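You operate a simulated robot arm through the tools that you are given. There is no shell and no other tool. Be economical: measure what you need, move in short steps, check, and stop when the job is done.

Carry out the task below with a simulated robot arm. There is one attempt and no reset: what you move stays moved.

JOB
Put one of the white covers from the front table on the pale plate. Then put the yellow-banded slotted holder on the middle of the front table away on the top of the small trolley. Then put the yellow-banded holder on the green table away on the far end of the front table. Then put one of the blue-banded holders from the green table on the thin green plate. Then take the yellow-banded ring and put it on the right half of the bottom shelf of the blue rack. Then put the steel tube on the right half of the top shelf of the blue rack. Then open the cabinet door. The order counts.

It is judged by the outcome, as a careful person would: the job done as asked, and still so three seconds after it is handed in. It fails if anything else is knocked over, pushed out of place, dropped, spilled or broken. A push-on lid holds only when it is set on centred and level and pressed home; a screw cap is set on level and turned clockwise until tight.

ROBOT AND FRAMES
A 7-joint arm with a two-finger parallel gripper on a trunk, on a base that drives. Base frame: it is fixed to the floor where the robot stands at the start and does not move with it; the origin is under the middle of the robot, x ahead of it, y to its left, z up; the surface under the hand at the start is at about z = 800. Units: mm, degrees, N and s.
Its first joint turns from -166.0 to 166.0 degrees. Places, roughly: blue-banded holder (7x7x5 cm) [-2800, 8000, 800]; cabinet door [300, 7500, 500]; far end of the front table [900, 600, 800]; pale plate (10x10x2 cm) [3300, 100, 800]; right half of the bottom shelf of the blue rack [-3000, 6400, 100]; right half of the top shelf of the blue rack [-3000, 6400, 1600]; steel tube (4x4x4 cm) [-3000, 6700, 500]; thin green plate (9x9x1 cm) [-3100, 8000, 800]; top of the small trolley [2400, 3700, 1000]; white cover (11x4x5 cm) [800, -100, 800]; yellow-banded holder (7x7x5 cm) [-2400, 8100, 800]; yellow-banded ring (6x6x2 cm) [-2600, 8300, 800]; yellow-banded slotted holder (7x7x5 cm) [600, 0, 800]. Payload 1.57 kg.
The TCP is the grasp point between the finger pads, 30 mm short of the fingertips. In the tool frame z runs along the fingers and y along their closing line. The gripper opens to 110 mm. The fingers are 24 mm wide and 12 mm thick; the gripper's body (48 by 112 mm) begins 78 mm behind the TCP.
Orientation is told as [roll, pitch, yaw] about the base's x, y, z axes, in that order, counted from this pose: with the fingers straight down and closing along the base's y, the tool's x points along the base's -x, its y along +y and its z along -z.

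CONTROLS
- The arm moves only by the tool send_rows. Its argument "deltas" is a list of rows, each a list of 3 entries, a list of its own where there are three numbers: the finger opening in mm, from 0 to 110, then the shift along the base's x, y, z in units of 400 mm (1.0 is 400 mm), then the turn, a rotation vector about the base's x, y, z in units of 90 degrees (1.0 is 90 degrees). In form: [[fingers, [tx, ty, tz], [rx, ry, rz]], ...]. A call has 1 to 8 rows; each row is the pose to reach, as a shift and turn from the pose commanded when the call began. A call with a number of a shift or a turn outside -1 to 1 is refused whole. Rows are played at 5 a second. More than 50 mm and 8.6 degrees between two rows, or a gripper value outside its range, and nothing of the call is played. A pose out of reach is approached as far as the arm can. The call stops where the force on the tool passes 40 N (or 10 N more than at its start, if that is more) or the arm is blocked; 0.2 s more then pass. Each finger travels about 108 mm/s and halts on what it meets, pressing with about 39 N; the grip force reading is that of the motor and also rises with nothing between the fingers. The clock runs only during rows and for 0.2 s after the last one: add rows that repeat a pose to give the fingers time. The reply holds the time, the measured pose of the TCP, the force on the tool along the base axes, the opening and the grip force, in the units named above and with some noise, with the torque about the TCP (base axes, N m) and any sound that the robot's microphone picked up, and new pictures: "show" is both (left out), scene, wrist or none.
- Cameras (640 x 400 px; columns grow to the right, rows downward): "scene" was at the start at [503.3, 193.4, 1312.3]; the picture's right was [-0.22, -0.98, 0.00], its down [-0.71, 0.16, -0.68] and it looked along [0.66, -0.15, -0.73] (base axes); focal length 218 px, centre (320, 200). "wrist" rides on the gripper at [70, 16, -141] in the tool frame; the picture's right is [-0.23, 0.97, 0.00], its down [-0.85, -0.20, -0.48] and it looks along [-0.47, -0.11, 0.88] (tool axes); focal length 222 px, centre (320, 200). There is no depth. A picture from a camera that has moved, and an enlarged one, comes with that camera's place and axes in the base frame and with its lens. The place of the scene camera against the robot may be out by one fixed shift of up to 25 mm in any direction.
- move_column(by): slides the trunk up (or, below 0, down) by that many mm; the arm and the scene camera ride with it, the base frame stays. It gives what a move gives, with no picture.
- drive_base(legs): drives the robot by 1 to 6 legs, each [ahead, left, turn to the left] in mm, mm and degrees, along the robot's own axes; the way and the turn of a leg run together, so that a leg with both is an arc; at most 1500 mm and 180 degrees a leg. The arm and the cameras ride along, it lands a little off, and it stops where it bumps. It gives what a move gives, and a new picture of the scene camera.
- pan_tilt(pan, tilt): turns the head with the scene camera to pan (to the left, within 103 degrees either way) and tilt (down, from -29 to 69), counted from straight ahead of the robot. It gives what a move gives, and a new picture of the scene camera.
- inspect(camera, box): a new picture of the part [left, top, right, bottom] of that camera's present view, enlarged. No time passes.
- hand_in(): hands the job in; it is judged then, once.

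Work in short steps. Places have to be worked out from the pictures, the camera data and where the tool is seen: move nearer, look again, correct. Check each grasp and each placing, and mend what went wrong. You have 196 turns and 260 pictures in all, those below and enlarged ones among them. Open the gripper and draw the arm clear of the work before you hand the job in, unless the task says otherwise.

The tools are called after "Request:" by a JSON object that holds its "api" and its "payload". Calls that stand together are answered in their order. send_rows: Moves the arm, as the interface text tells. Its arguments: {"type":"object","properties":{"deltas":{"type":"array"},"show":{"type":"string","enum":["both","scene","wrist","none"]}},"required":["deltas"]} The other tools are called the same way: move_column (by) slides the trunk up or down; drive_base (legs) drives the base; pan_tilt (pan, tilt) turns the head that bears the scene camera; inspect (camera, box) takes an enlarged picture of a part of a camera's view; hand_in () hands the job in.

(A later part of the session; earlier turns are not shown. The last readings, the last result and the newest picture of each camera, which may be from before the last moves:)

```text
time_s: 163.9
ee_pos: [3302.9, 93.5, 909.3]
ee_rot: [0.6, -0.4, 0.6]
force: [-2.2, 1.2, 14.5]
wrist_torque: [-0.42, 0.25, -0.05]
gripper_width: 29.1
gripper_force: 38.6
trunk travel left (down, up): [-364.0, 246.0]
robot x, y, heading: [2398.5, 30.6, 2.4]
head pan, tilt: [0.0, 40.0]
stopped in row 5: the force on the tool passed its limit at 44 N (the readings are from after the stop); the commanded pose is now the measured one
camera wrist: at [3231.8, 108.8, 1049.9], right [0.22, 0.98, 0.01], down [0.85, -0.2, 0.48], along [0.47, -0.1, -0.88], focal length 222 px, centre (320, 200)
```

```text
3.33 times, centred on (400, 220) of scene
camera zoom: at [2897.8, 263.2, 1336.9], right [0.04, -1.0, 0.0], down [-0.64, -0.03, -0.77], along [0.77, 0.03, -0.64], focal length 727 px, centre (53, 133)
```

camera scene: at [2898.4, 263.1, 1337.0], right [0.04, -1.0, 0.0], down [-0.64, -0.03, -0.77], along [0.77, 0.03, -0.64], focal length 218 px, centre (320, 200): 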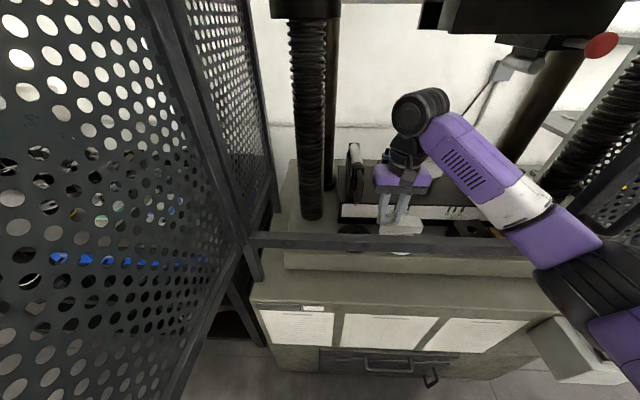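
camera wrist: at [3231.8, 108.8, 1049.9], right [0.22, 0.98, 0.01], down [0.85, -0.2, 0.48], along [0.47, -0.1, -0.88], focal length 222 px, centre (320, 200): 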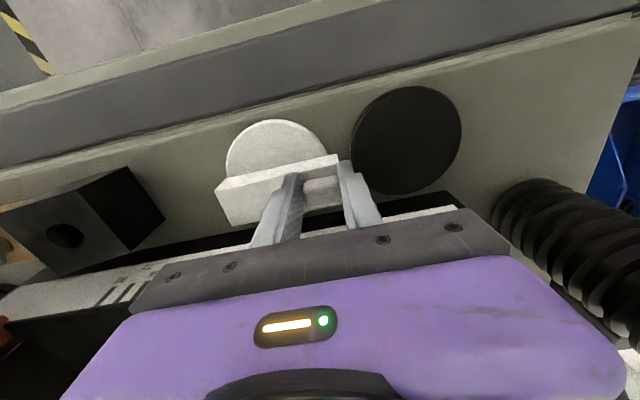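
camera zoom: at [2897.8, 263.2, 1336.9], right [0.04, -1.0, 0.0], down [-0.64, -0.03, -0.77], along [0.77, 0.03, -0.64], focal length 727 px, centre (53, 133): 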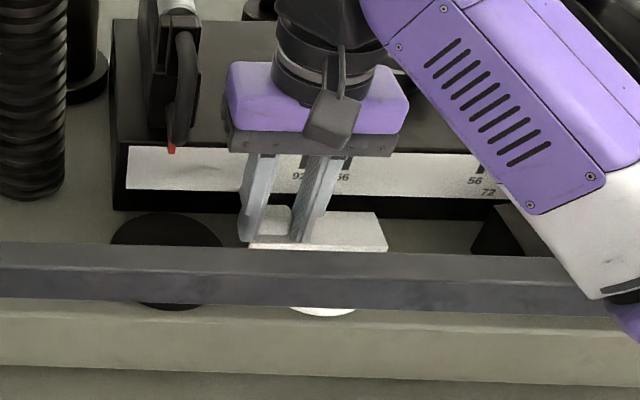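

Contact at TCP z 909, centred on the disc. I open and lift straight up.

Request:
{"api": "send_rows", "payload": {"deltas": [[35, [0, 0, 0.003], [0, 0, 0]], [46, [0, 0, 0.003], [0, 0, 0]], [46, [0, 0, 0.003], [0, 0, 0]], [46, [0, 0, 0.08], [0, 0, 0]], [46, [0, 0, 0.18], [0, 0, 0]], [46, [-0.02, 0, 0.27], [0, 0, 0]], [46, [-0.1, 0, 0.28], [0, 0, 0]], [46, [-0.2, 0, 0.28], [0, 0, 0]]], "show": "both"}}

Request:
{"api": "inspect", "payload": {"camera": "scene", "box": [320, 160, 480, 280]}}

```text
time_s: 165.7
ee_pos: [3223.6, 94.1, 1020.5]
ee_rot: [0.5, -0.2, 0.6]
force: [0.2, -0.4, 0.5]
wrist_torque: [0.0, -0.02, -0.02]
gripper_width: 45.9
gripper_force: 0.2
trunk travel left (down, up): [-364.0, 246.0]
robot x, y, heading: [2398.4, 30.2, 2.8]
head pan, tilt: [0.0, 40.0]
camera scene: at [2898.6, 263.4, 1336.9], right [0.04, -1.0, 0.0], down [-0.64, -0.03, -0.77], along [0.77, 0.03, -0.64], focal length 218 px, centre (320, 200)
camera wrist: at [3152.4, 110.1, 1161.8], right [0.22, 0.98, 0.01], down [0.86, -0.2, 0.48], along [0.47, -0.1, -0.88], focal length 222 px, centre (320, 200)
```

scene: 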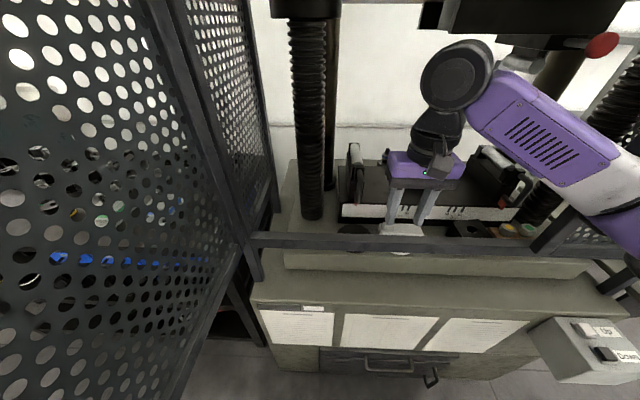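
wrist: 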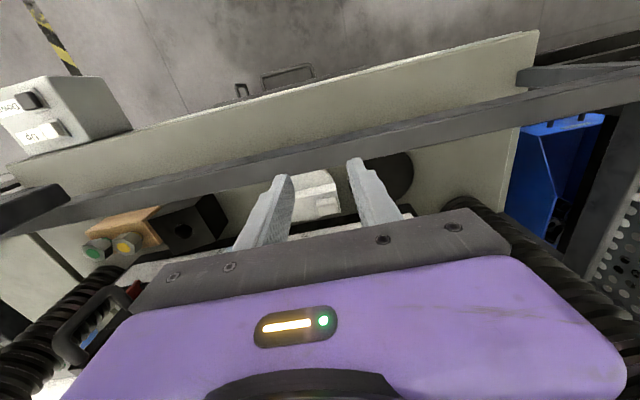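

```text
3.33 times, centred on (400, 220) of scene
camera zoom: at [2898.6, 263.4, 1336.9], right [0.04, -1.0, 0.0], down [-0.64, -0.03, -0.77], along [0.77, 0.03, -0.64], focal length 727 px, centre (53, 133)
```

zoom: 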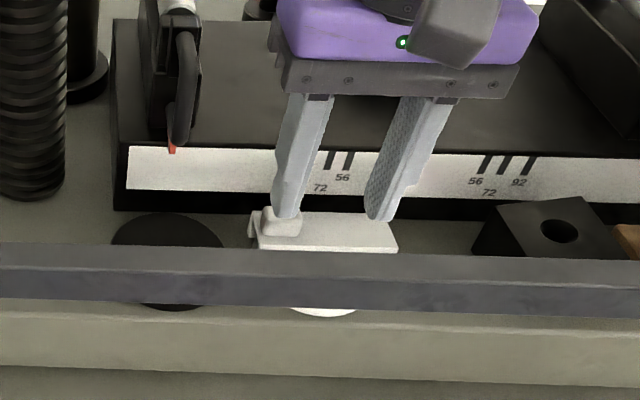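

The cover sits upright on the plate. For task 2, I fold the arm, back off and turn round to reach the yellow-banded slotted holder at about (595, 24) from the far side of the front table.

Request:
{"api": "send_rows", "payload": {"deltas": [[46, [-0.1, 0, 0], [0, 0, 0]], [60, [-0.2, -0.02, 0], [0, 0, 0]], [80, [-0.3, -0.05, 0.03], [0, 0, 0]], [100, [-0.38, -0.1, 0.1], [0, 0, 0]], [100, [-0.44, -0.13, 0.18], [0, 0, 0]], [100, [-0.46, -0.15, 0.25], [0, 0, 0]]], "show": "none"}}

Request:
{"api": "drive_base", "payload": {"legs": [[-330, 0, 0], [0, 0, -90], [0, 0, -92], [460, 0, 0]]}}

Request:
{"api": "pan_tilt", "payload": {"pan": 0, "tilt": 45}}

```text
time_s: 167.1
ee_pos: [3037.1, 35.0, 1120.2]
ee_rot: [0.6, -0.2, 0.6]
force: [1.2, 0.1, 0.5]
wrist_torque: [0.01, 0.05, 0.01]
gripper_width: 100.0
gripper_force: 0.0
trunk travel left (down, up): [-364.0, 246.0]
robot x, y, heading: [2398.1, 29.9, 2.2]
head pan, tilt: [0.0, 40.0]
```

```text
time_s: 179.3
ee_pos: [981.7, 37.1, 1118.9]
ee_rot: [0.5, -0.2, 178.1]
force: [0.2, -0.4, -0.7]
wrist_torque: [0.0, 0.02, 0.01]
gripper_width: 99.9
gripper_force: 0.0
trunk travel left (down, up): [-364.0, 246.0]
robot x, y, heading: [1619.5, 14.9, -180.0]
head pan, tilt: [0.0, 40.0]
stopped in leg 4: the robot was blocked; the commanded pose is now the measured one
camera scene: at [1110.1, -173.7, 1337.1], right [0.0, 1.0, 0.0], down [0.64, 0.0, -0.77], along [-0.77, 0.0, -0.64], focal length 218 px, centre (320, 200)
```

scene: 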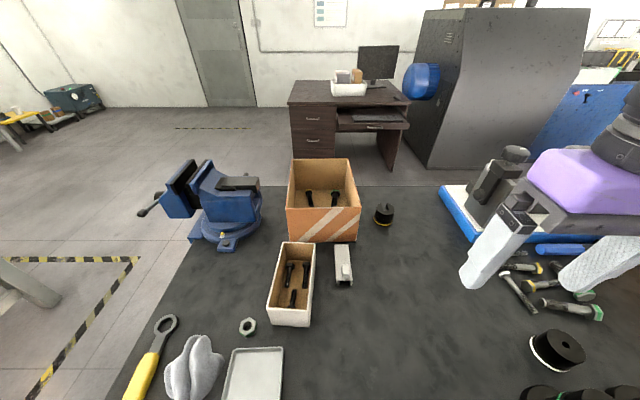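

```text
time_s: 179.9
ee_pos: [983.8, 37.3, 1118.6]
ee_rot: [0.6, -0.2, 178.2]
force: [1.2, 0.6, -0.6]
wrist_torque: [-0.01, 0.0, -0.02]
gripper_width: 100.2
gripper_force: 0.0
trunk travel left (down, up): [-364.0, 246.0]
robot x, y, heading: [1621.5, 15.2, -180.0]
head pan, tilt: [0.0, 45.0]
camera scene: at [1113.6, -173.7, 1329.8], right [0.0, 1.0, 0.0], down [0.71, 0.0, -0.71], along [-0.71, 0.0, -0.71], focal length 218 px, centre (320, 200)
```

scene: 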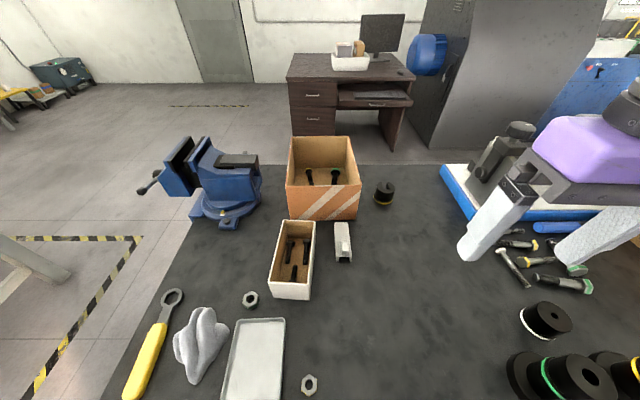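

The base stopped at x 1620. I look down at the front of the base to see what it touched.

Request:
{"api": "pan_tilt", "payload": {"pan": 60, "tilt": 65}}

```text
time_s: 181.2
ee_pos: [982.7, 36.9, 1118.2]
ee_rot: [0.5, -0.1, 178.2]
force: [-0.2, -0.4, -0.5]
wrist_torque: [-0.02, -0.01, -0.03]
gripper_width: 100.2
gripper_force: 0.1
trunk travel left (down, up): [-364.0, 246.0]
robot x, y, heading: [1620.9, 14.4, -180.2]
head pan, tilt: [60.0, 65.0]
camera scene: at [1164.7, -226.1, 1304.7], right [-0.87, 0.5, 0.0], down [0.45, 0.79, -0.42], along [-0.21, -0.37, -0.91], focal length 218 px, centre (320, 200)
```

scene: 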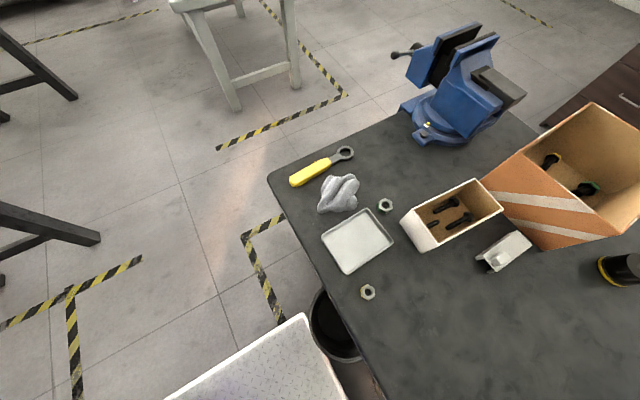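

A black bin stands under the table edge at about (1150, -126). I back off, shift 285 mm toward +y and approach beside it.

Request:
{"api": "drive_base", "payload": {"legs": [[-60, 0, 0], [0, -290, 0], [160, 0, 0]]}}

Request:
{"api": "pan_tilt", "payload": {"pan": 40, "tilt": 50}}

```text
time_s: 184.8
ee_pos: [885.4, 329.9, 1119.5]
ee_rot: [0.5, -0.1, 178.0]
force: [0.2, 0.1, 0.7]
wrist_torque: [-0.02, -0.01, -0.02]
gripper_width: 100.0
gripper_force: 0.1
trunk travel left (down, up): [-364.0, 246.0]
robot x, y, heading: [1525.3, 305.7, 179.9]
head pan, tilt: [60.0, 65.0]
camera scene: at [1065.5, 66.1, 1304.7], right [-0.86, 0.5, 0.0], down [0.46, 0.78, -0.42], along [-0.21, -0.37, -0.91], focal length 218 px, centre (320, 200)
```

scene: 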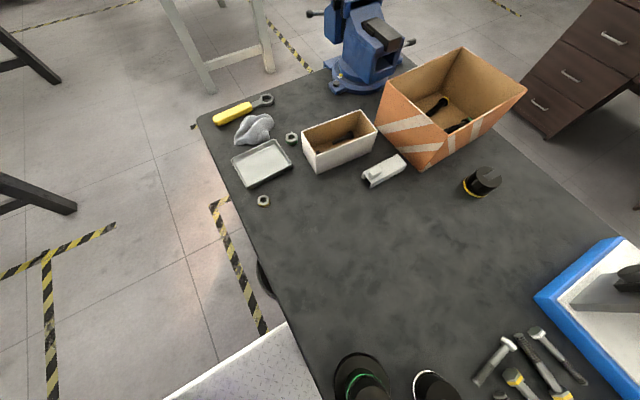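

```text
time_s: 185.6
ee_pos: [884.6, 330.3, 1118.5]
ee_rot: [0.5, -0.3, 178.0]
force: [0.1, -0.6, 0.8]
wrist_torque: [0.0, -0.01, 0.01]
gripper_width: 100.1
gripper_force: 0.1
trunk travel left (down, up): [-364.0, 246.0]
robot x, y, heading: [1525.9, 306.5, 180.0]
head pan, tilt: [40.0, 50.0]
camera scene: at [1037.0, 69.2, 1322.8], right [-0.64, 0.77, 0.0], down [0.59, 0.49, -0.64], along [-0.49, -0.41, -0.77], focal length 218 px, centre (320, 200)
```

scene: 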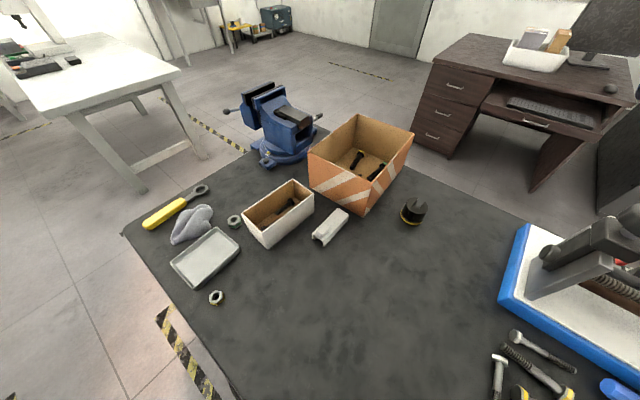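

I am beside the table and the holder is at about (598, 30). I swing the hand out over it.

Request:
{"api": "send_rows", "payload": {"deltas": [[100, [-0.085, -0.085, 0], [0, 0, 0]], [100, [-0.17, -0.17, 0], [0, 0, 0]], [100, [-0.255, -0.255, 0], [0, 0, 0]], [100, [-0.34, -0.34, 0], [0, 0, 0]], [100, [-0.425, -0.425, 0], [0, 0, 0]], [100, [-0.51, -0.51, 0], [0, 0, 0]], [100, [-0.595, -0.595, 0], [0, 0, 0]], [100, [-0.66, -0.67, 0], [0, 0, 0]]], "show": "none"}}

Request:
{"api": "send_rows", "payload": {"deltas": [[100, [0, -0.04, -0.1], [0, 0, 0]], [100, [0, -0.06, -0.2], [0, 0, 0]], [100, [0, -0.07, -0.3], [0, 0, 0]], [100, [0, -0.07, -0.35], [0, 0, 0]], [100, [0, -0.07, -0.35], [0, 0, 0]]], "show": "wrist"}}

```text
time_s: 187.4
ee_pos: [619.2, 62.0, 1117.9]
ee_rot: [0.6, -0.2, 177.9]
force: [-0.5, 0.4, 0.6]
wrist_torque: [-0.1, -0.02, 0.02]
gripper_width: 99.9
gripper_force: 0.1
trunk travel left (down, up): [-364.0, 246.0]
robot x, y, heading: [1522.3, 304.7, 179.9]
head pan, tilt: [40.0, 50.0]
```

```text
time_s: 188.6
ee_pos: [620.9, 35.0, 979.6]
ee_rot: [0.7, -0.2, 178.0]
force: [0.3, 0.8, 1.4]
wrist_torque: [-0.01, -0.01, 0.02]
gripper_width: 100.1
gripper_force: 0.1
trunk travel left (down, up): [-364.0, 246.0]
robot x, y, heading: [1528.1, 307.5, 179.9]
head pan, tilt: [40.0, 50.0]
camera wrist: at [690.1, 18.6, 1120.2], right [-0.26, -0.97, 0.01], down [-0.85, 0.23, 0.48], along [-0.47, 0.12, -0.88], focal length 222 px, centre (320, 200)
```

wrist: 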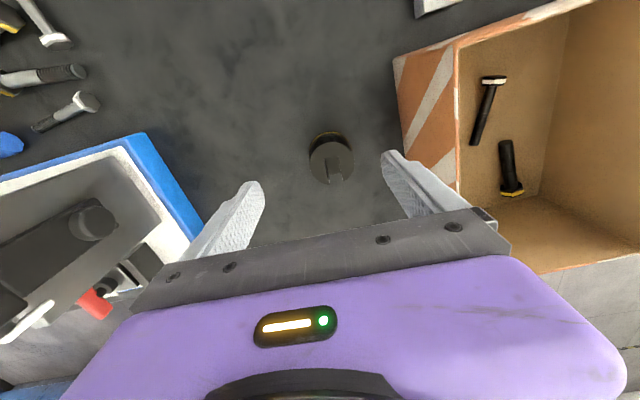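

Holder is at about (593, 28). I lower over it to TCP z 838, then close and lift.

Request:
{"api": "send_rows", "payload": {"deltas": [[100, [-0.035, -0.01, -0.08], [0, 0, 0]], [100, [-0.07, -0.0175, -0.18], [0, 0, 0]], [100, [-0.07, -0.0175, -0.28], [0, 0, 0]], [100, [-0.07, -0.0175, -0.35], [0, 0, 0]], [100, [-0.07, -0.0175, -0.353], [0, 0, 0]]], "show": "wrist"}}

```text
time_s: 189.8
ee_pos: [592.7, 25.6, 835.6]
ee_rot: [0.6, -0.3, 178.0]
force: [0.1, 0.0, 1.2]
wrist_torque: [0.01, 0.02, -0.02]
gripper_width: 100.0
gripper_force: 0.0
trunk travel left (down, up): [-364.0, 246.0]
robot x, y, heading: [1519.0, 304.0, 180.0]
head pan, tilt: [40.0, 50.0]
camera wrist: at [662.2, 10.9, 976.7], right [-0.26, -0.97, 0.01], down [-0.85, 0.23, 0.48], along [-0.47, 0.12, -0.88], focal length 222 px, centre (320, 200)
```

wrist: 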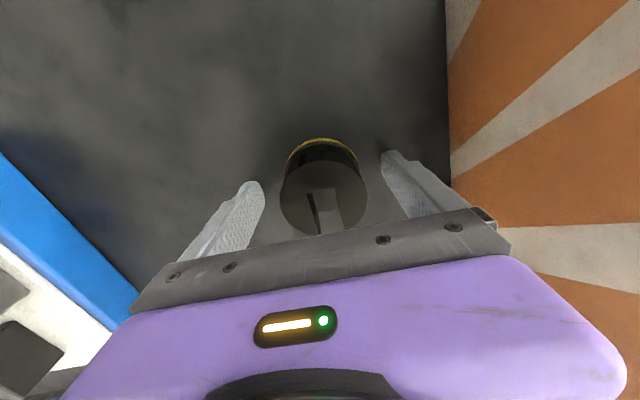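

Fingers straddle it. I shift 6 mm, close and lift.

Request:
{"api": "send_rows", "payload": {"deltas": [[100, [0.015, -0.003, 0], [0, 0, 0]], [70, [0.015, -0.003, 0], [0, 0, 0]], [40, [0.015, -0.003, 0], [0, 0, 0]], [40, [0.015, -0.003, 0], [0, 0, 0]], [40, [0.015, -0.003, 0.0], [0, 0, 0]]], "show": "none"}}

Request:
{"api": "send_rows", "payload": {"deltas": [[40, [0, 0, 0.05], [0, 0, 0]], [40, [0, 0, 0.15], [0, 0, 0]], [40, [0, 0, 0.25], [0, 0, 0]], [40, [0, 0, 0.35], [0, 0, 0]], [40, [0, 0, 0.45], [0, 0, 0]], [40, [0.03, 0.02, 0.55], [0, 0, 0]], [40, [0.09, 0.06, 0.63], [0, 0, 0]], [40, [0.15, 0.12, 0.7], [0, 0, 0]]], "show": "wrist"}}

```text
time_s: 191.0
ee_pos: [599.3, 25.3, 838.0]
ee_rot: [0.6, -0.2, 177.9]
force: [0.8, -3.0, 0.6]
wrist_torque: [-0.15, 0.0, 0.01]
gripper_width: 61.5
gripper_force: 39.0
trunk travel left (down, up): [-364.0, 246.0]
robot x, y, heading: [1524.6, 305.1, 179.8]
head pan, tilt: [40.0, 50.0]
```

```text
time_s: 192.8
ee_pos: [658.7, 75.2, 1116.5]
ee_rot: [0.5, -0.1, 178.0]
force: [-1.1, -1.0, -8.6]
wrist_torque: [0.04, 0.0, 0.0]
gripper_width: 61.4
gripper_force: 39.2
trunk travel left (down, up): [-364.0, 246.0]
robot x, y, heading: [1526.4, 302.3, 179.9]
head pan, tilt: [40.0, 50.0]
camera wrist: at [727.4, 58.2, 1258.0], right [-0.26, -0.97, 0.01], down [-0.85, 0.23, 0.48], along [-0.46, 0.12, -0.88], focal length 222 px, centre (320, 200)
```

wrist: 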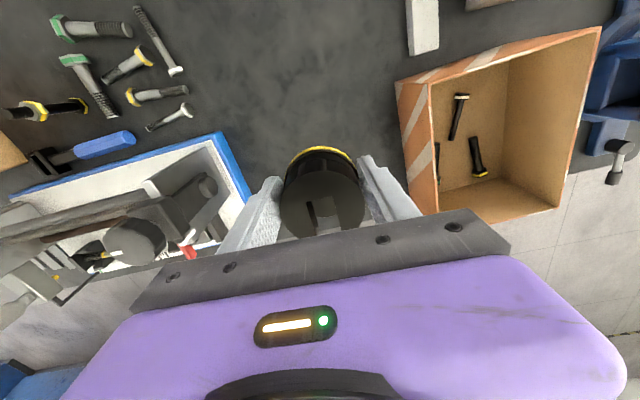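

Held at 61.5 mm (about 9 N). I fold the arm in, and look toward +y for the route to the trolley at (2400, 3700).

Request:
{"api": "send_rows", "payload": {"deltas": [[40, [0.08, 0.08, 0.02], [0, 0, 0]], [40, [0.16, 0.16, 0.04], [0, 0, 0]], [40, [0.24, 0.24, 0.06], [0, 0, 0]], [40, [0.32, 0.32, 0.08], [0, 0, 0]], [40, [0.4, 0.4, 0.1], [0, 0, 0]], [40, [0.48, 0.48, 0.12], [0, 0, 0]], [40, [0.55, 0.55, 0.14], [0, 0, 0]], [40, [0.57, 0.58, 0.15], [0, 0, 0]]], "show": "none"}}

Request:
{"api": "pan_tilt", "payload": {"pan": -95, "tilt": 25}}

```text
time_s: 194.6
ee_pos: [885.6, 305.8, 1177.3]
ee_rot: [0.6, -0.3, 178.0]
force: [-0.1, 0.0, -8.4]
wrist_torque: [0.02, -0.02, 0.02]
gripper_width: 61.4
gripper_force: 38.8
trunk travel left (down, up): [-364.0, 246.0]
robot x, y, heading: [1524.6, 305.9, 180.1]
head pan, tilt: [40.0, 50.0]
```

```text
time_s: 196.8
ee_pos: [885.3, 306.0, 1177.8]
ee_rot: [0.6, -0.2, 178.0]
force: [0.4, 0.0, -7.6]
wrist_torque: [0.02, -0.04, 0.0]
gripper_width: 61.4
gripper_force: 38.5
trunk travel left (down, up): [-364.0, 246.0]
robot x, y, heading: [1523.6, 305.6, 179.8]
head pan, tilt: [-95.0, 25.0]
camera scene: at [1104.1, 210.3, 1360.3], right [1.0, -0.09, 0.0], down [-0.04, -0.42, -0.91], along [0.08, 0.9, -0.42], focal length 218 px, centre (320, 200)
```

scene: 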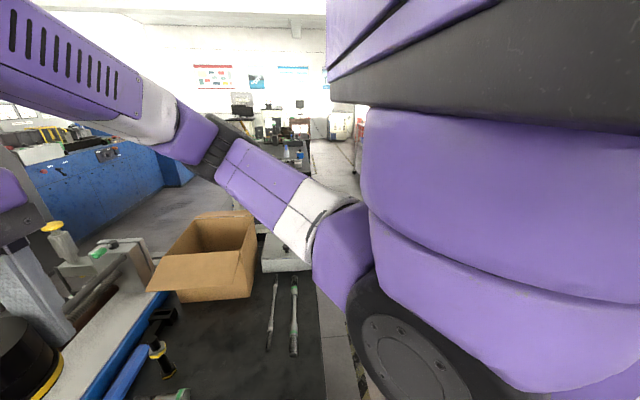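

The robot's own body hides that side. The first views showed a clear corridor at x 1200-2000, so I back off, turn to face +y and look ahead.

Request:
{"api": "drive_base", "payload": {"legs": [[-100, 0, 0], [0, 0, -90]]}}

Request:
{"api": "pan_tilt", "payload": {"pan": 0, "tilt": 30}}

```text
time_s: 201.8
ee_pos: [1627.0, 946.0, 1177.5]
ee_rot: [0.7, -0.2, 87.8]
force: [0.7, 0.0, -8.3]
wrist_torque: [-0.03, -0.03, 0.02]
gripper_width: 61.5
gripper_force: 39.6
trunk travel left (down, up): [-364.0, 246.0]
robot x, y, heading: [1626.0, 308.6, 89.5]
head pan, tilt: [-95.0, 25.0]
camera scene: at [1519.2, 737.1, 1360.3], right [-0.09, -1.0, 0.0], down [-0.42, 0.04, -0.91], along [0.9, -0.08, -0.42], focal length 218 px, centre (320, 200)
```

scene: 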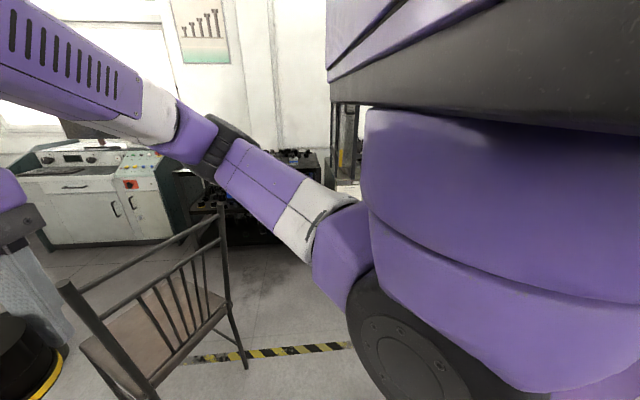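

```text
time_s: 203.5
ee_pos: [1626.6, 946.8, 1177.1]
ee_rot: [0.7, -0.2, 87.8]
force: [-0.5, 1.2, -8.4]
wrist_torque: [-0.01, -0.01, 0.02]
gripper_width: 61.3
gripper_force: 39.2
trunk travel left (down, up): [-364.0, 246.0]
robot x, y, heading: [1624.9, 304.7, 89.7]
head pan, tilt: [0.0, 30.0]
camera scene: at [1428.0, 836.1, 1352.3], right [1.0, -0.01, 0.0], down [0.0, -0.5, -0.87], along [0.0, 0.87, -0.5], focal length 218 px, centre (320, 200)
```

scene: 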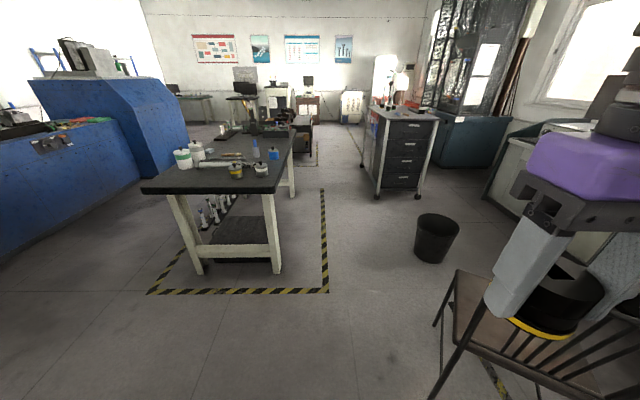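

The chair is at x ≥ 1960 and the bin at (2330, 2150); the cart stands at x 2100-2700, y 3200-4200. I go up the corridor to y about 2600 and look again.

Request:
{"api": "drive_base", "payload": {"legs": [[0, 70, 0], [1500, 0, 0], [780, 0, 0]]}}

Request:
{"api": "pan_tilt", "payload": {"pan": -40, "tilt": 25}}

```text
time_s: 215.2
ee_pos: [1571.8, 3199.7, 1177.5]
ee_rot: [0.6, -0.2, 87.8]
force: [0.6, 0.3, -8.4]
wrist_torque: [-0.03, 0.02, -0.01]
gripper_width: 61.6
gripper_force: 38.9
trunk travel left (down, up): [-364.0, 246.0]
robot x, y, heading: [1571.6, 2561.5, 89.5]
head pan, tilt: [0.0, 30.0]
camera scene: at [1371.8, 3090.0, 1352.3], right [1.0, -0.01, 0.0], down [0.0, -0.5, -0.87], along [0.01, 0.87, -0.5], focal length 218 px, centre (320, 200)
```

scene: 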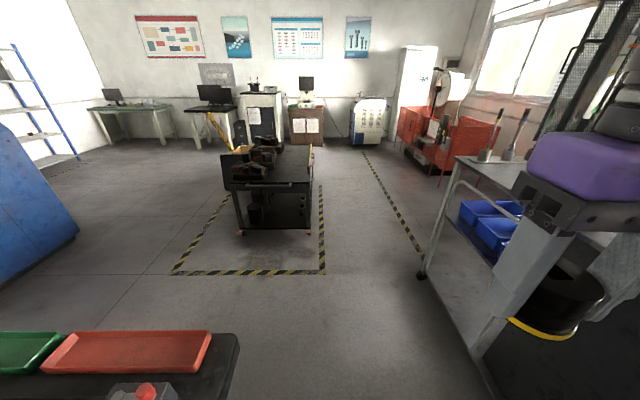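

```text
time_s: 216.3
ee_pos: [1570.8, 3199.8, 1178.0]
ee_rot: [0.6, -0.4, 87.9]
force: [-1.3, -0.1, -8.3]
wrist_torque: [-0.03, -0.01, -0.02]
gripper_width: 61.2
gripper_force: 39.2
trunk travel left (down, up): [-364.0, 246.0]
robot x, y, heading: [1570.8, 2558.1, 89.7]
head pan, tilt: [-40.0, 25.0]
camera scene: at [1430.9, 3069.8, 1360.2], right [0.76, -0.65, 0.0], down [-0.27, -0.32, -0.91], along [0.59, 0.69, -0.42], focal length 218 px, centre (320, 200)
```

scene: 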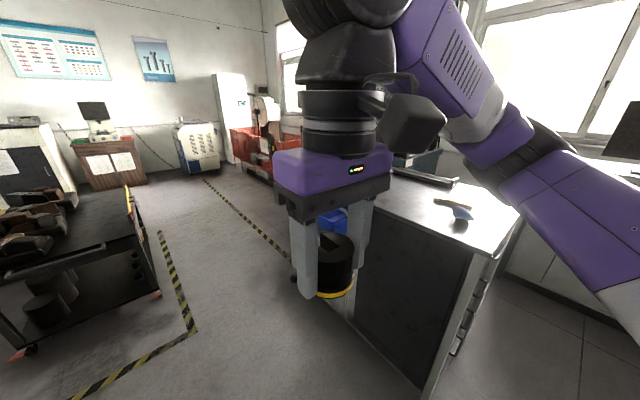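

The cart's near corner is at about (2060-2150, 3140), so I approach its left side. I drive ahead 840 mm and turn right to face +x.

Request:
{"api": "drive_base", "payload": {"legs": [[860, 0, 0], [0, 0, -90]]}}

Request:
{"api": "pan_tilt", "payload": {"pan": 0, "tilt": 40}}

```text
time_s: 222.7
ee_pos: [1897.5, 3971.8, 1175.8]
ee_rot: [0.5, -0.1, 58.7]
force: [-0.7, 0.0, -8.6]
wrist_torque: [-0.06, 0.0, 0.03]
gripper_width: 61.2
gripper_force: 39.0
trunk travel left (down, up): [-364.0, 246.0]
robot x, y, heading: [1586.3, 3411.9, 60.7]
head pan, tilt: [-40.0, 25.0]
stopped in leg 2: the robot was blocked; the commanded pose is now the measured one
camera scene: at [1705.8, 3928.0, 1360.2], right [0.35, -0.94, 0.0], down [-0.4, -0.15, -0.91], along [0.85, 0.32, -0.42], focal length 218 px, centre (320, 200)
```

scene: 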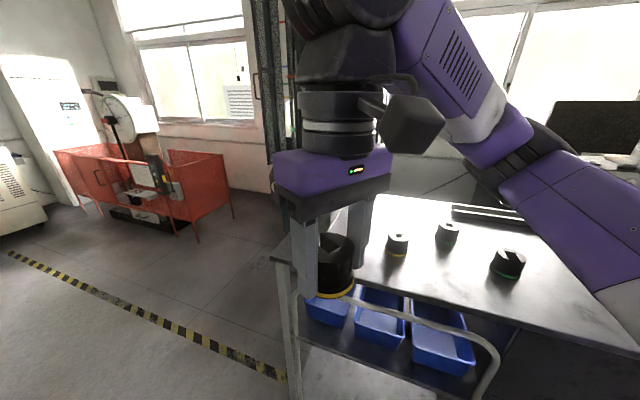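

```text
time_s: 223.7
ee_pos: [1897.0, 3971.8, 1177.9]
ee_rot: [0.5, 0.0, 58.6]
force: [0.0, 0.5, -7.4]
wrist_torque: [-0.01, 0.02, -0.03]
gripper_width: 61.3
gripper_force: 39.0
trunk travel left (down, up): [-364.0, 246.0]
robot x, y, heading: [1579.8, 3412.1, 60.3]
head pan, tilt: [0.0, 40.0]
camera scene: at [1661.5, 3969.5, 1337.0], right [0.87, -0.49, 0.0], down [-0.32, -0.56, -0.77], along [0.38, 0.67, -0.64], focal length 218 px, centre (320, 200)
```

scene: 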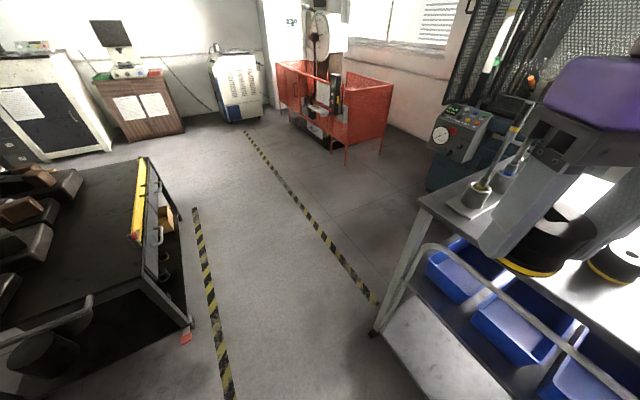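

The base corner met the cart's side rail. I turn back, go 290 mm further along and 110 mm away from the cart, then turn to face it.

Request:
{"api": "drive_base", "payload": {"legs": [[0, 0, 29.5], [290, 0, 0], [0, 110, 0], [0, 0, -90]]}}

Request:
{"api": "pan_tilt", "payload": {"pan": -10, "tilt": 40}}

```text
time_s: 228.8
ee_pos: [1577.0, 4324.5, 1176.6]
ee_rot: [0.5, -0.1, 79.6]
force: [-0.8, 0.0, -8.1]
wrist_torque: [-0.02, 0.0, 0.02]
gripper_width: 61.0
gripper_force: 38.8
trunk travel left (down, up): [-364.0, 246.0]
robot x, y, heading: [1482.5, 3693.1, 81.6]
head pan, tilt: [0.0, 40.0]
stopped in leg 4: the robot was blocked; the commanded pose is now the measured one
camera scene: at [1362.6, 4238.8, 1336.9], right [0.99, -0.15, 0.0], down [-0.1, -0.64, -0.77], along [0.11, 0.76, -0.64], focal length 218 px, centre (320, 200)
```

scene: 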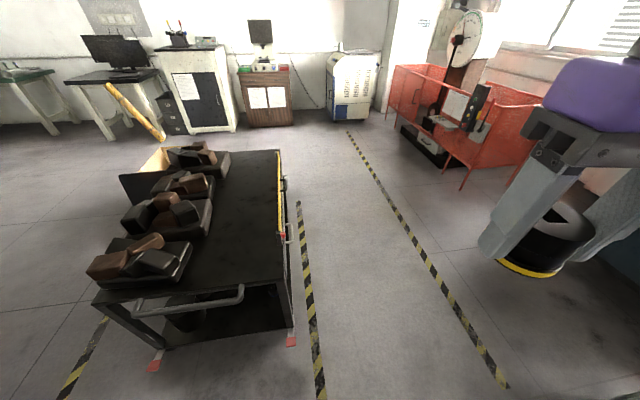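

```text
time_s: 229.6
ee_pos: [1578.1, 4324.0, 1176.7]
ee_rot: [0.6, 0.0, 79.6]
force: [0.2, -0.5, -8.2]
wrist_torque: [-0.03, 0.01, 0.01]
gripper_width: 61.0
gripper_force: 39.0
trunk travel left (down, up): [-364.0, 246.0]
robot x, y, heading: [1485.8, 3693.9, 81.4]
head pan, tilt: [-10.0, 40.0]
camera scene: at [1377.1, 4235.3, 1336.9], right [0.95, -0.32, 0.0], down [-0.2, -0.61, -0.77], along [0.24, 0.73, -0.64], focal length 218 px, centre (320, 200)
```

scene: 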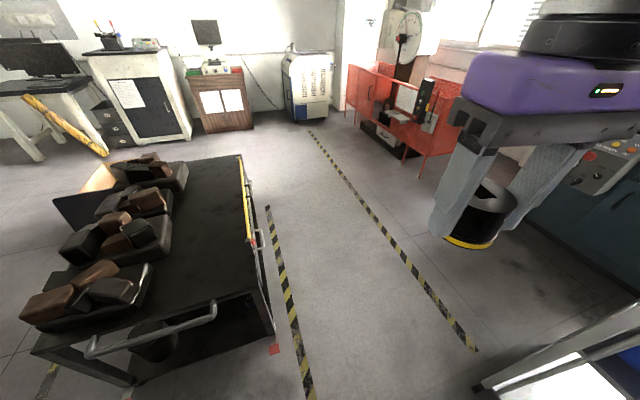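

The rear-left corner now touches the table behind. I straighten, go 170 mm further ahead and turn there.

Request:
{"api": "drive_base", "payload": {"legs": [[0, 0, 8.4], [180, 0, 0], [0, 0, -90]]}}

Request:
{"api": "pan_tilt", "payload": {"pan": -20, "tilt": 40}}

```text
time_s: 235.6
ee_pos: [2125.8, 3865.3, 1178.7]
ee_rot: [0.6, -0.1, -2.9]
force: [-0.2, -0.5, -7.7]
wrist_torque: [0.0, 0.09, -0.03]
gripper_width: 61.2
gripper_force: 39.7
trunk travel left (down, up): [-364.0, 246.0]
robot x, y, heading: [1488.0, 3876.1, -1.0]
head pan, tilt: [-10.0, 40.0]
camera scene: at [1999.8, 4061.6, 1336.9], right [-0.19, -0.98, 0.0], down [-0.63, 0.12, -0.77], along [0.75, -0.15, -0.64], focal length 218 px, centre (320, 200)
```

scene: 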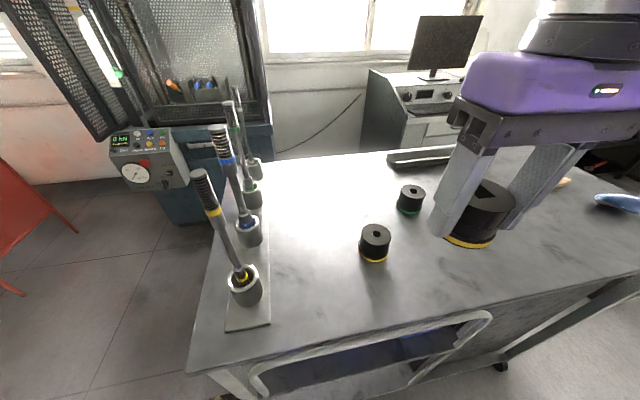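

```text
time_s: 236.3
ee_pos: [2126.6, 3865.8, 1177.3]
ee_rot: [0.5, -0.1, -2.9]
force: [0.5, -0.7, -7.5]
wrist_torque: [0.0, 0.01, -0.02]
gripper_width: 61.4
gripper_force: 39.3
trunk travel left (down, up): [-364.0, 246.0]
robot x, y, heading: [1488.0, 3874.1, -1.2]
head pan, tilt: [-20.0, 40.0]
camera scene: at [1995.8, 4047.4, 1336.9], right [-0.36, -0.93, 0.0], down [-0.6, 0.23, -0.77], along [0.71, -0.28, -0.64], focal length 218 px, centre (320, 200)
```

scene: 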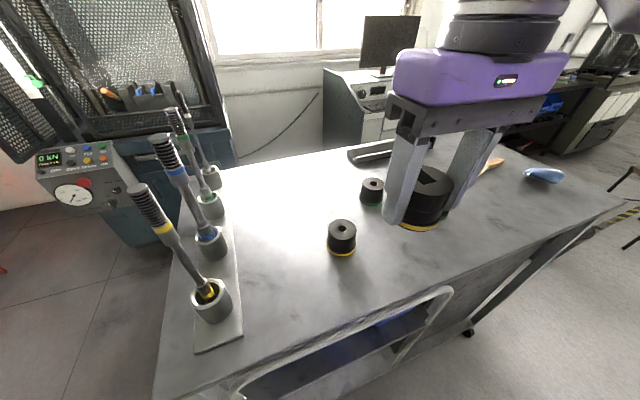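

The trolley top has free space around (2200, 3720), away from the small holders there. I move over it and lower to about 15 mm above.

Request:
{"api": "send_rows", "payload": {"deltas": [[40, [0.05, -0.1, 0], [0, 0, 0.03]], [40, [0.1, -0.2, 0], [0, 0, 0.03]], [40, [0.15, -0.3, 0], [0, 0, 0.03]], [40, [0.185, -0.365, -0.06], [0, 0, 0.03]], [40, [0.185, -0.365, -0.16], [0, 0, 0.03]], [40, [0.185, -0.365, -0.24], [0, 0, 0.03]], [40, [0.185, -0.365, -0.29], [0, 0, 0.03]], [40, [0.185, -0.365, -0.29], [0, 0, 0.03]]], "show": "both"}}

```text
time_s: 238.1
ee_pos: [2202.0, 3722.1, 1062.6]
ee_rot: [0.5, -0.1, -0.1]
force: [0.2, 0.9, -7.4]
wrist_torque: [0.03, 0.03, -0.02]
gripper_width: 61.3
gripper_force: 38.9
trunk travel left (down, up): [-364.0, 246.0]
robot x, y, heading: [1487.5, 3874.6, -1.2]
head pan, tilt: [-20.0, 40.0]
camera scene: at [1995.7, 4047.3, 1337.0], right [-0.36, -0.93, 0.0], down [-0.6, 0.23, -0.77], along [0.71, -0.28, -0.64], focal length 218 px, centre (320, 200)
camera wrist: at [2130.7, 3737.8, 1203.7], right [0.23, 0.97, 0.01], down [0.85, -0.21, 0.48], along [0.47, -0.1, -0.88], focal length 222 px, centre (320, 200)
```

scene: 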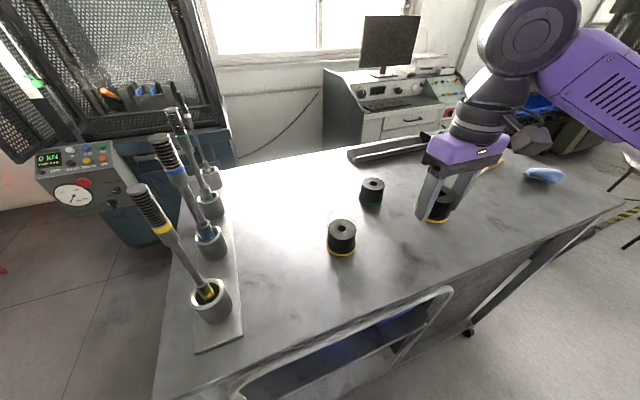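
wrist: 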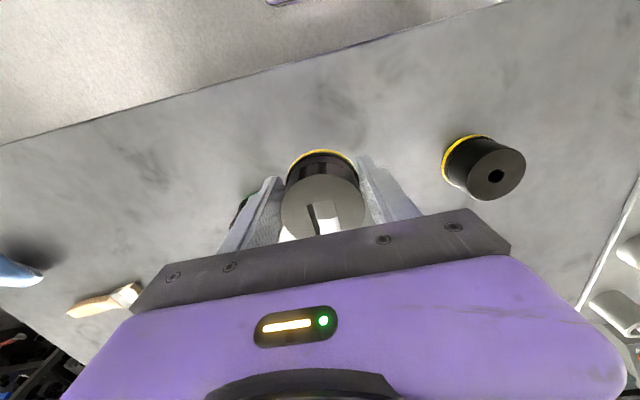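

A third holder (green band) stands close by the left finger, near (2220, 3664). I rise 30 mm and move to the freer spot (2150, 3785).

Request:
{"api": "send_rows", "payload": {"deltas": [[40, [0, 0, 0.09], [0, 0, 0]], [40, [-0.065, 0.08, 0.09], [0, 0, 0]], [40, [-0.13, 0.158, 0.09], [0, 0, 0]], [40, [-0.13, 0.158, 0.0], [0, 0, 0]], [40, [-0.13, 0.158, 0.0], [0, 0, 0]]], "show": "wrist"}}

```text
time_s: 239.3
ee_pos: [2153.2, 3784.4, 1062.5]
ee_rot: [0.5, -0.1, -0.2]
force: [0.0, 0.3, -7.9]
wrist_torque: [-0.01, 0.05, 0.01]
gripper_width: 61.4
gripper_force: 39.3
trunk travel left (down, up): [-364.0, 246.0]
robot x, y, heading: [1489.2, 3873.5, -1.2]
head pan, tilt: [-20.0, 40.0]
camera wrist: at [2081.2, 3800.9, 1203.3], right [0.23, 0.97, 0.01], down [0.85, -0.21, 0.48], along [0.47, -0.1, -0.88], focal length 222 px, centre (320, 200)
```

wrist: 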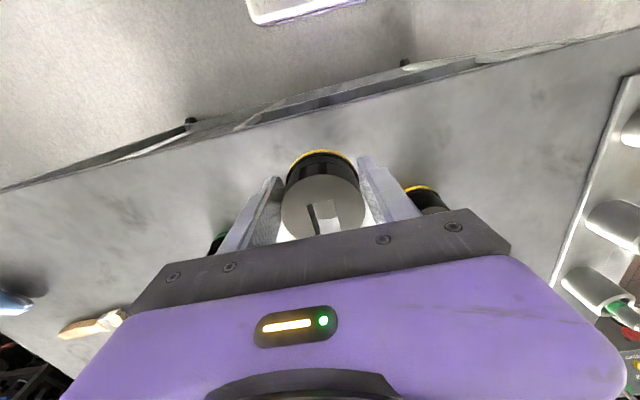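

Clear on both sides. I lower to contact and release.

Request:
{"api": "send_rows", "payload": {"deltas": [[40, [0, 0, -0.03], [0, 0, 0]], [40, [0, 0, -0.04], [0, 0, 0]], [40, [0, 0, -0.05], [0, 0, 0]], [40, [0, 0, -0.06], [0, 0, 0]], [40, [0, 0, -0.07], [0, 0, 0]], [40, [0, 0, -0.08], [0, 0, 0]], [40, [0, 0, -0.09], [0, 0, 0]], [40, [0, 0, -0.1], [0, 0, 0]]], "show": "wrist"}}

```text
time_s: 241.1
ee_pos: [2148.5, 3782.9, 1021.5]
ee_rot: [0.6, -0.1, -0.1]
force: [-0.4, -0.3, -7.4]
wrist_torque: [0.01, 0.06, -0.01]
gripper_width: 61.0
gripper_force: 38.6
trunk travel left (down, up): [-364.0, 246.0]
robot x, y, heading: [1486.3, 3874.0, -1.1]
head pan, tilt: [-20.0, 40.0]
camera wrist: at [2077.8, 3799.6, 1161.8], right [0.23, 0.97, 0.01], down [0.85, -0.21, 0.48], along [0.47, -0.1, -0.88], focal length 222 px, centre (320, 200)
```

wrist: 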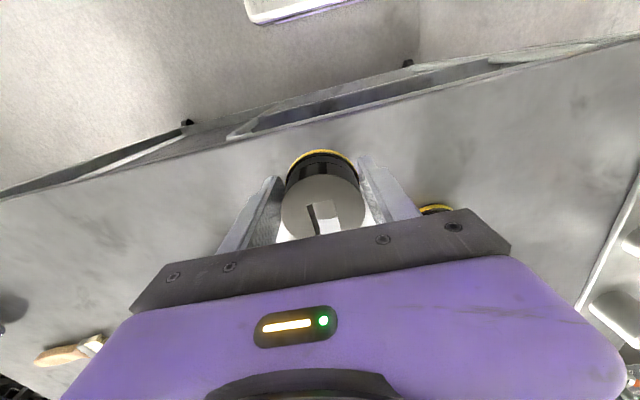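

The top is lower than I assumed (about 950), so the edge is nearer than I judged. I move 50 mm further in and keep lowering.

Request:
{"api": "send_rows", "payload": {"deltas": [[40, [0.06, 0, 0], [0, 0, 0]], [40, [0.125, 0, 0], [0, 0, 0]], [40, [0.125, 0, -0.02], [0, 0, 0]], [40, [0.125, 0, -0.04], [0, 0, 0]], [40, [0.125, 0, -0.055], [0, 0, 0]], [40, [0.125, 0, -0.07], [0, 0, 0]], [40, [0.125, 0, -0.085], [0, 0, 0]], [40, [0.125, 0, -0.1], [0, 0, 0]]], "show": "wrist"}}

```text
time_s: 242.9
ee_pos: [2198.3, 3785.0, 983.7]
ee_rot: [0.6, -0.5, -0.2]
force: [-0.4, 3.8, 29.7]
wrist_torque: [-0.05, -0.31, 0.0]
gripper_width: 61.7
gripper_force: 39.1
trunk travel left (down, up): [-364.0, 246.0]
robot x, y, heading: [1483.8, 3873.6, -0.9]
head pan, tilt: [-20.0, 40.0]
camera wrist: at [2126.9, 3800.9, 1124.7], right [0.23, 0.97, 0.01], down [0.85, -0.21, 0.48], along [0.47, -0.1, -0.88], focal length 222 px, centre (320, 200)
```

wrist: 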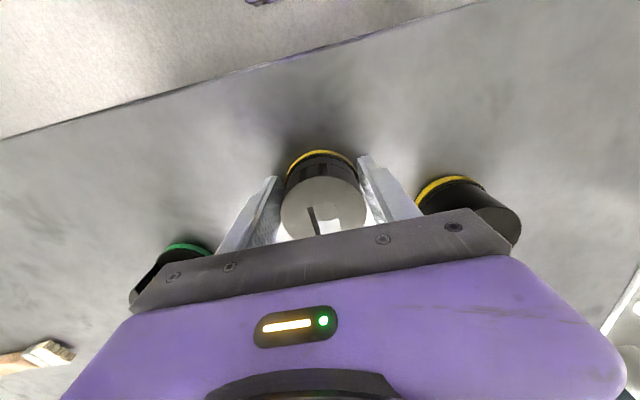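

Contact at TCP z 984. I open and lift away.

Request:
{"api": "send_rows", "payload": {"deltas": [[75, [0, 0, 0.003], [0, 0, 0]], [84, [0, 0, 0.003], [0, 0, 0]], [84, [0, 0, 0.003], [0, 0, 0]], [84, [0, 0, 0.1], [0, 0, 0]], [84, [0, 0, 0.2], [0, 0, 0]], [84, [0, 0, 0.3], [0, 0, 0]], [84, [-0.08, 0.05, 0.36], [0, 0, 0]], [84, [-0.14, 0.1, 0.42], [0, 0, 0]]], "show": "wrist"}}

Request:
{"api": "pan_tilt", "payload": {"pan": 90, "tilt": 25}}

```text
time_s: 244.7
ee_pos: [2143.7, 3823.3, 1147.9]
ee_rot: [0.6, -0.1, -0.1]
force: [-0.8, 0.3, 0.0]
wrist_torque: [-0.02, 0.01, -0.01]
gripper_width: 84.0
gripper_force: 0.2
trunk travel left (down, up): [-364.0, 246.0]
robot x, y, heading: [1486.0, 3875.9, -0.9]
head pan, tilt: [-20.0, 40.0]
camera wrist: at [2073.2, 3839.3, 1290.2], right [0.23, 0.97, 0.01], down [0.85, -0.21, 0.48], along [0.47, -0.1, -0.88], focal length 222 px, centre (320, 200)
```

wrist: 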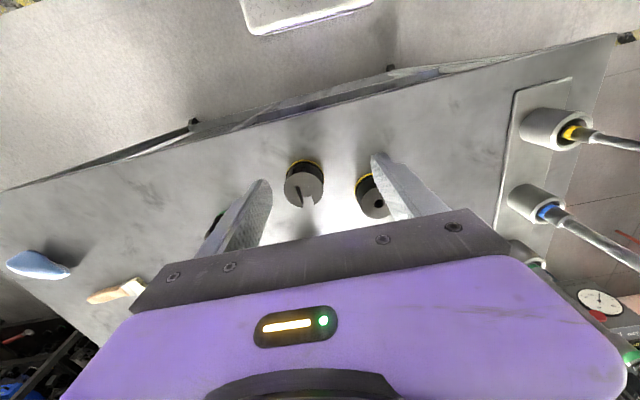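

```text
time_s: 246.6
ee_pos: [2144.6, 3822.4, 1149.4]
ee_rot: [0.6, -0.1, -0.1]
force: [0.3, 0.3, -0.2]
wrist_torque: [0.02, 0.01, 0.0]
gripper_width: 83.7
gripper_force: 0.1
trunk travel left (down, up): [-364.0, 246.0]
robot x, y, heading: [1490.0, 3874.0, -1.0]
head pan, tilt: [90.0, 25.0]
camera scene: at [1918.0, 4170.0, 1360.3], right [1.0, -0.02, 0.0], down [-0.01, -0.42, -0.91], along [0.02, 0.91, -0.42], focal length 218 px, centre (320, 200)
```

scene: 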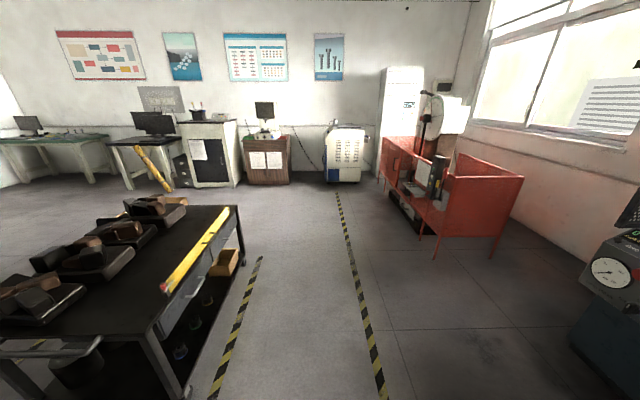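

Placed on the trolley. For task 3, the green table is at the far left (x about -2000 to -3400, y about 7800). I turn to +y and drive up the free lane at x about 1650.

Request:
{"api": "drive_base", "payload": {"legs": [[0, 0, 91], [420, 0, 0], [0, -180, 0], [1500, 0, 0], [750, 0, 0]]}}

Request:
{"api": "pan_tilt", "payload": {"pan": 75, "tilt": 20}}

```text
time_s: 252.5
ee_pos: [1544.6, 4863.7, 1149.0]
ee_rot: [0.6, -0.2, 90.1]
force: [0.1, 0.1, 0.2]
wrist_torque: [0.06, -0.03, 0.0]
gripper_width: 84.1
gripper_force: 0.1
trunk travel left (down, up): [-364.0, 246.0]
robot x, y, heading: [1493.3, 4205.9, 89.4]
head pan, tilt: [90.0, 25.0]
stopped in leg 2: the robot was blocked; the commanded pose is now the measured one
camera scene: at [1208.0, 4647.9, 1360.5], right [0.01, 1.0, 0.0], down [0.42, 0.0, -0.91], along [-0.91, 0.01, -0.42], focal length 218 px, centre (320, 200)
```

scene: 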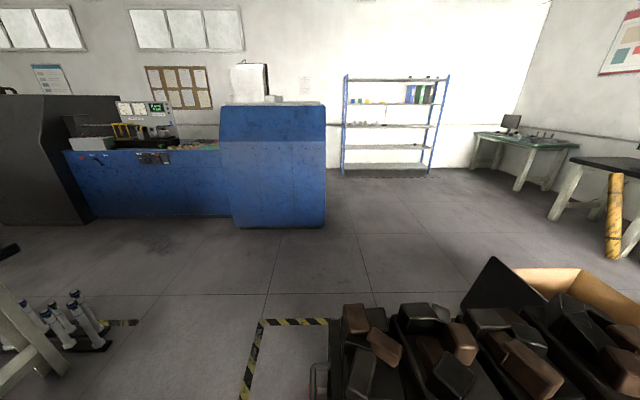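

```text
time_s: 253.3
ee_pos: [1544.4, 4864.4, 1149.5]
ee_rot: [0.6, -0.3, 90.1]
force: [0.0, -0.5, 0.1]
wrist_torque: [-0.02, 0.04, -0.01]
gripper_width: 84.2
gripper_force: 0.1
trunk travel left (down, up): [-364.0, 246.0]
robot x, y, heading: [1492.9, 4206.9, 89.3]
head pan, tilt: [75.0, 20.0]
camera scene: at [1210.4, 4672.8, 1368.4], right [0.27, 0.96, 0.0], down [0.33, -0.09, -0.94], along [-0.9, 0.25, -0.34], focal length 218 px, centre (320, 200)
```

scene: 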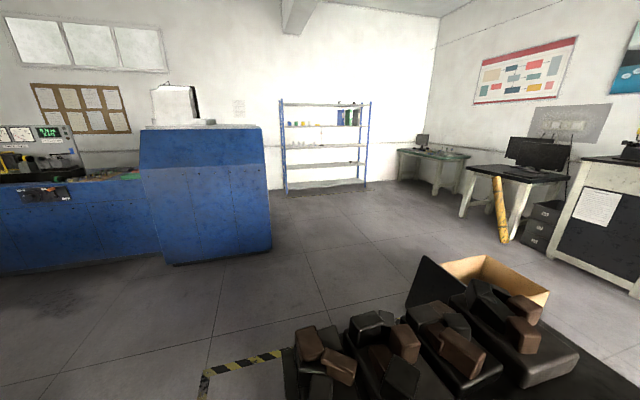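

It touched the black cart's edge. The floor to the west is open, so I go back a little, move left past both tables and then up toward the blue rack and green table.

Request:
{"api": "drive_base", "payload": {"legs": [[-190, 0, 0], [0, 1500, 0], [0, 400, 0], [1500, 0, 0], [900, 0, 0]]}}

Request:
{"api": "pan_tilt", "payload": {"pan": 55, "tilt": 25}}

```text
time_s: 275.4
ee_pos: [-204.5, 7086.8, 1148.8]
ee_rot: [0.6, -0.2, 86.8]
force: [-0.9, -0.4, -0.6]
wrist_torque: [0.01, -0.01, 0.0]
gripper_width: 84.0
gripper_force: 0.1
trunk travel left (down, up): [-364.0, 246.0]
robot x, y, heading: [-288.6, 6431.0, 85.9]
head pan, tilt: [75.0, 20.0]
camera scene: at [-548.4, 6913.6, 1368.4], right [0.32, 0.95, 0.0], down [0.32, -0.11, -0.94], along [-0.89, 0.31, -0.34], focal length 218 px, centre (320, 200)
```

scene: 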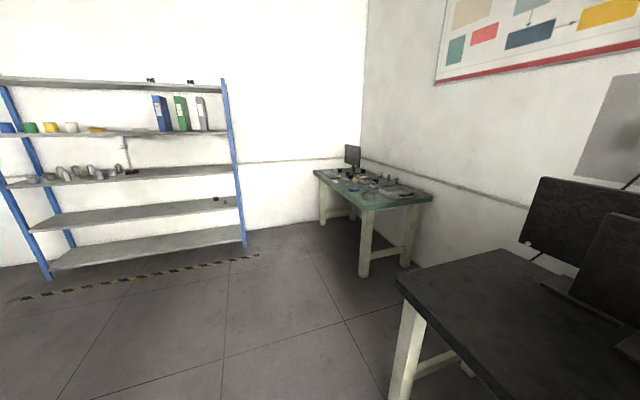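

```text
time_s: 276.2
ee_pos: [-204.0, 7086.3, 1148.5]
ee_rot: [0.6, -0.1, 86.8]
force: [-0.4, -1.0, 0.0]
wrist_torque: [0.0, 0.03, 0.0]
gripper_width: 84.2
gripper_force: 0.1
trunk travel left (down, up): [-364.0, 246.0]
robot x, y, heading: [-289.6, 6434.5, 85.9]
head pan, tilt: [55.0, 25.0]
camera scene: at [-532.0, 6941.2, 1360.4], right [0.63, 0.78, 0.0], down [0.33, -0.27, -0.91], along [-0.71, 0.57, -0.42], focal length 218 px, centre (320, 200)
```

scene: 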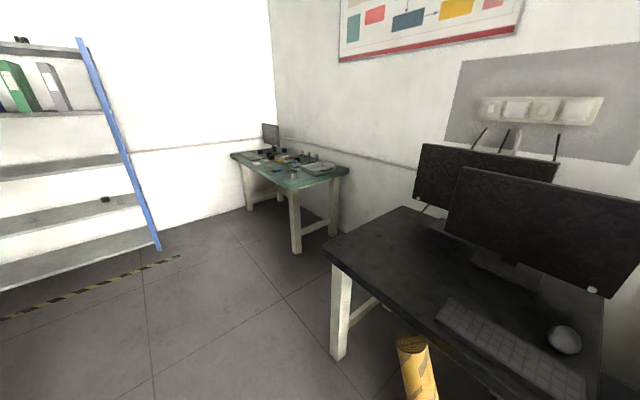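

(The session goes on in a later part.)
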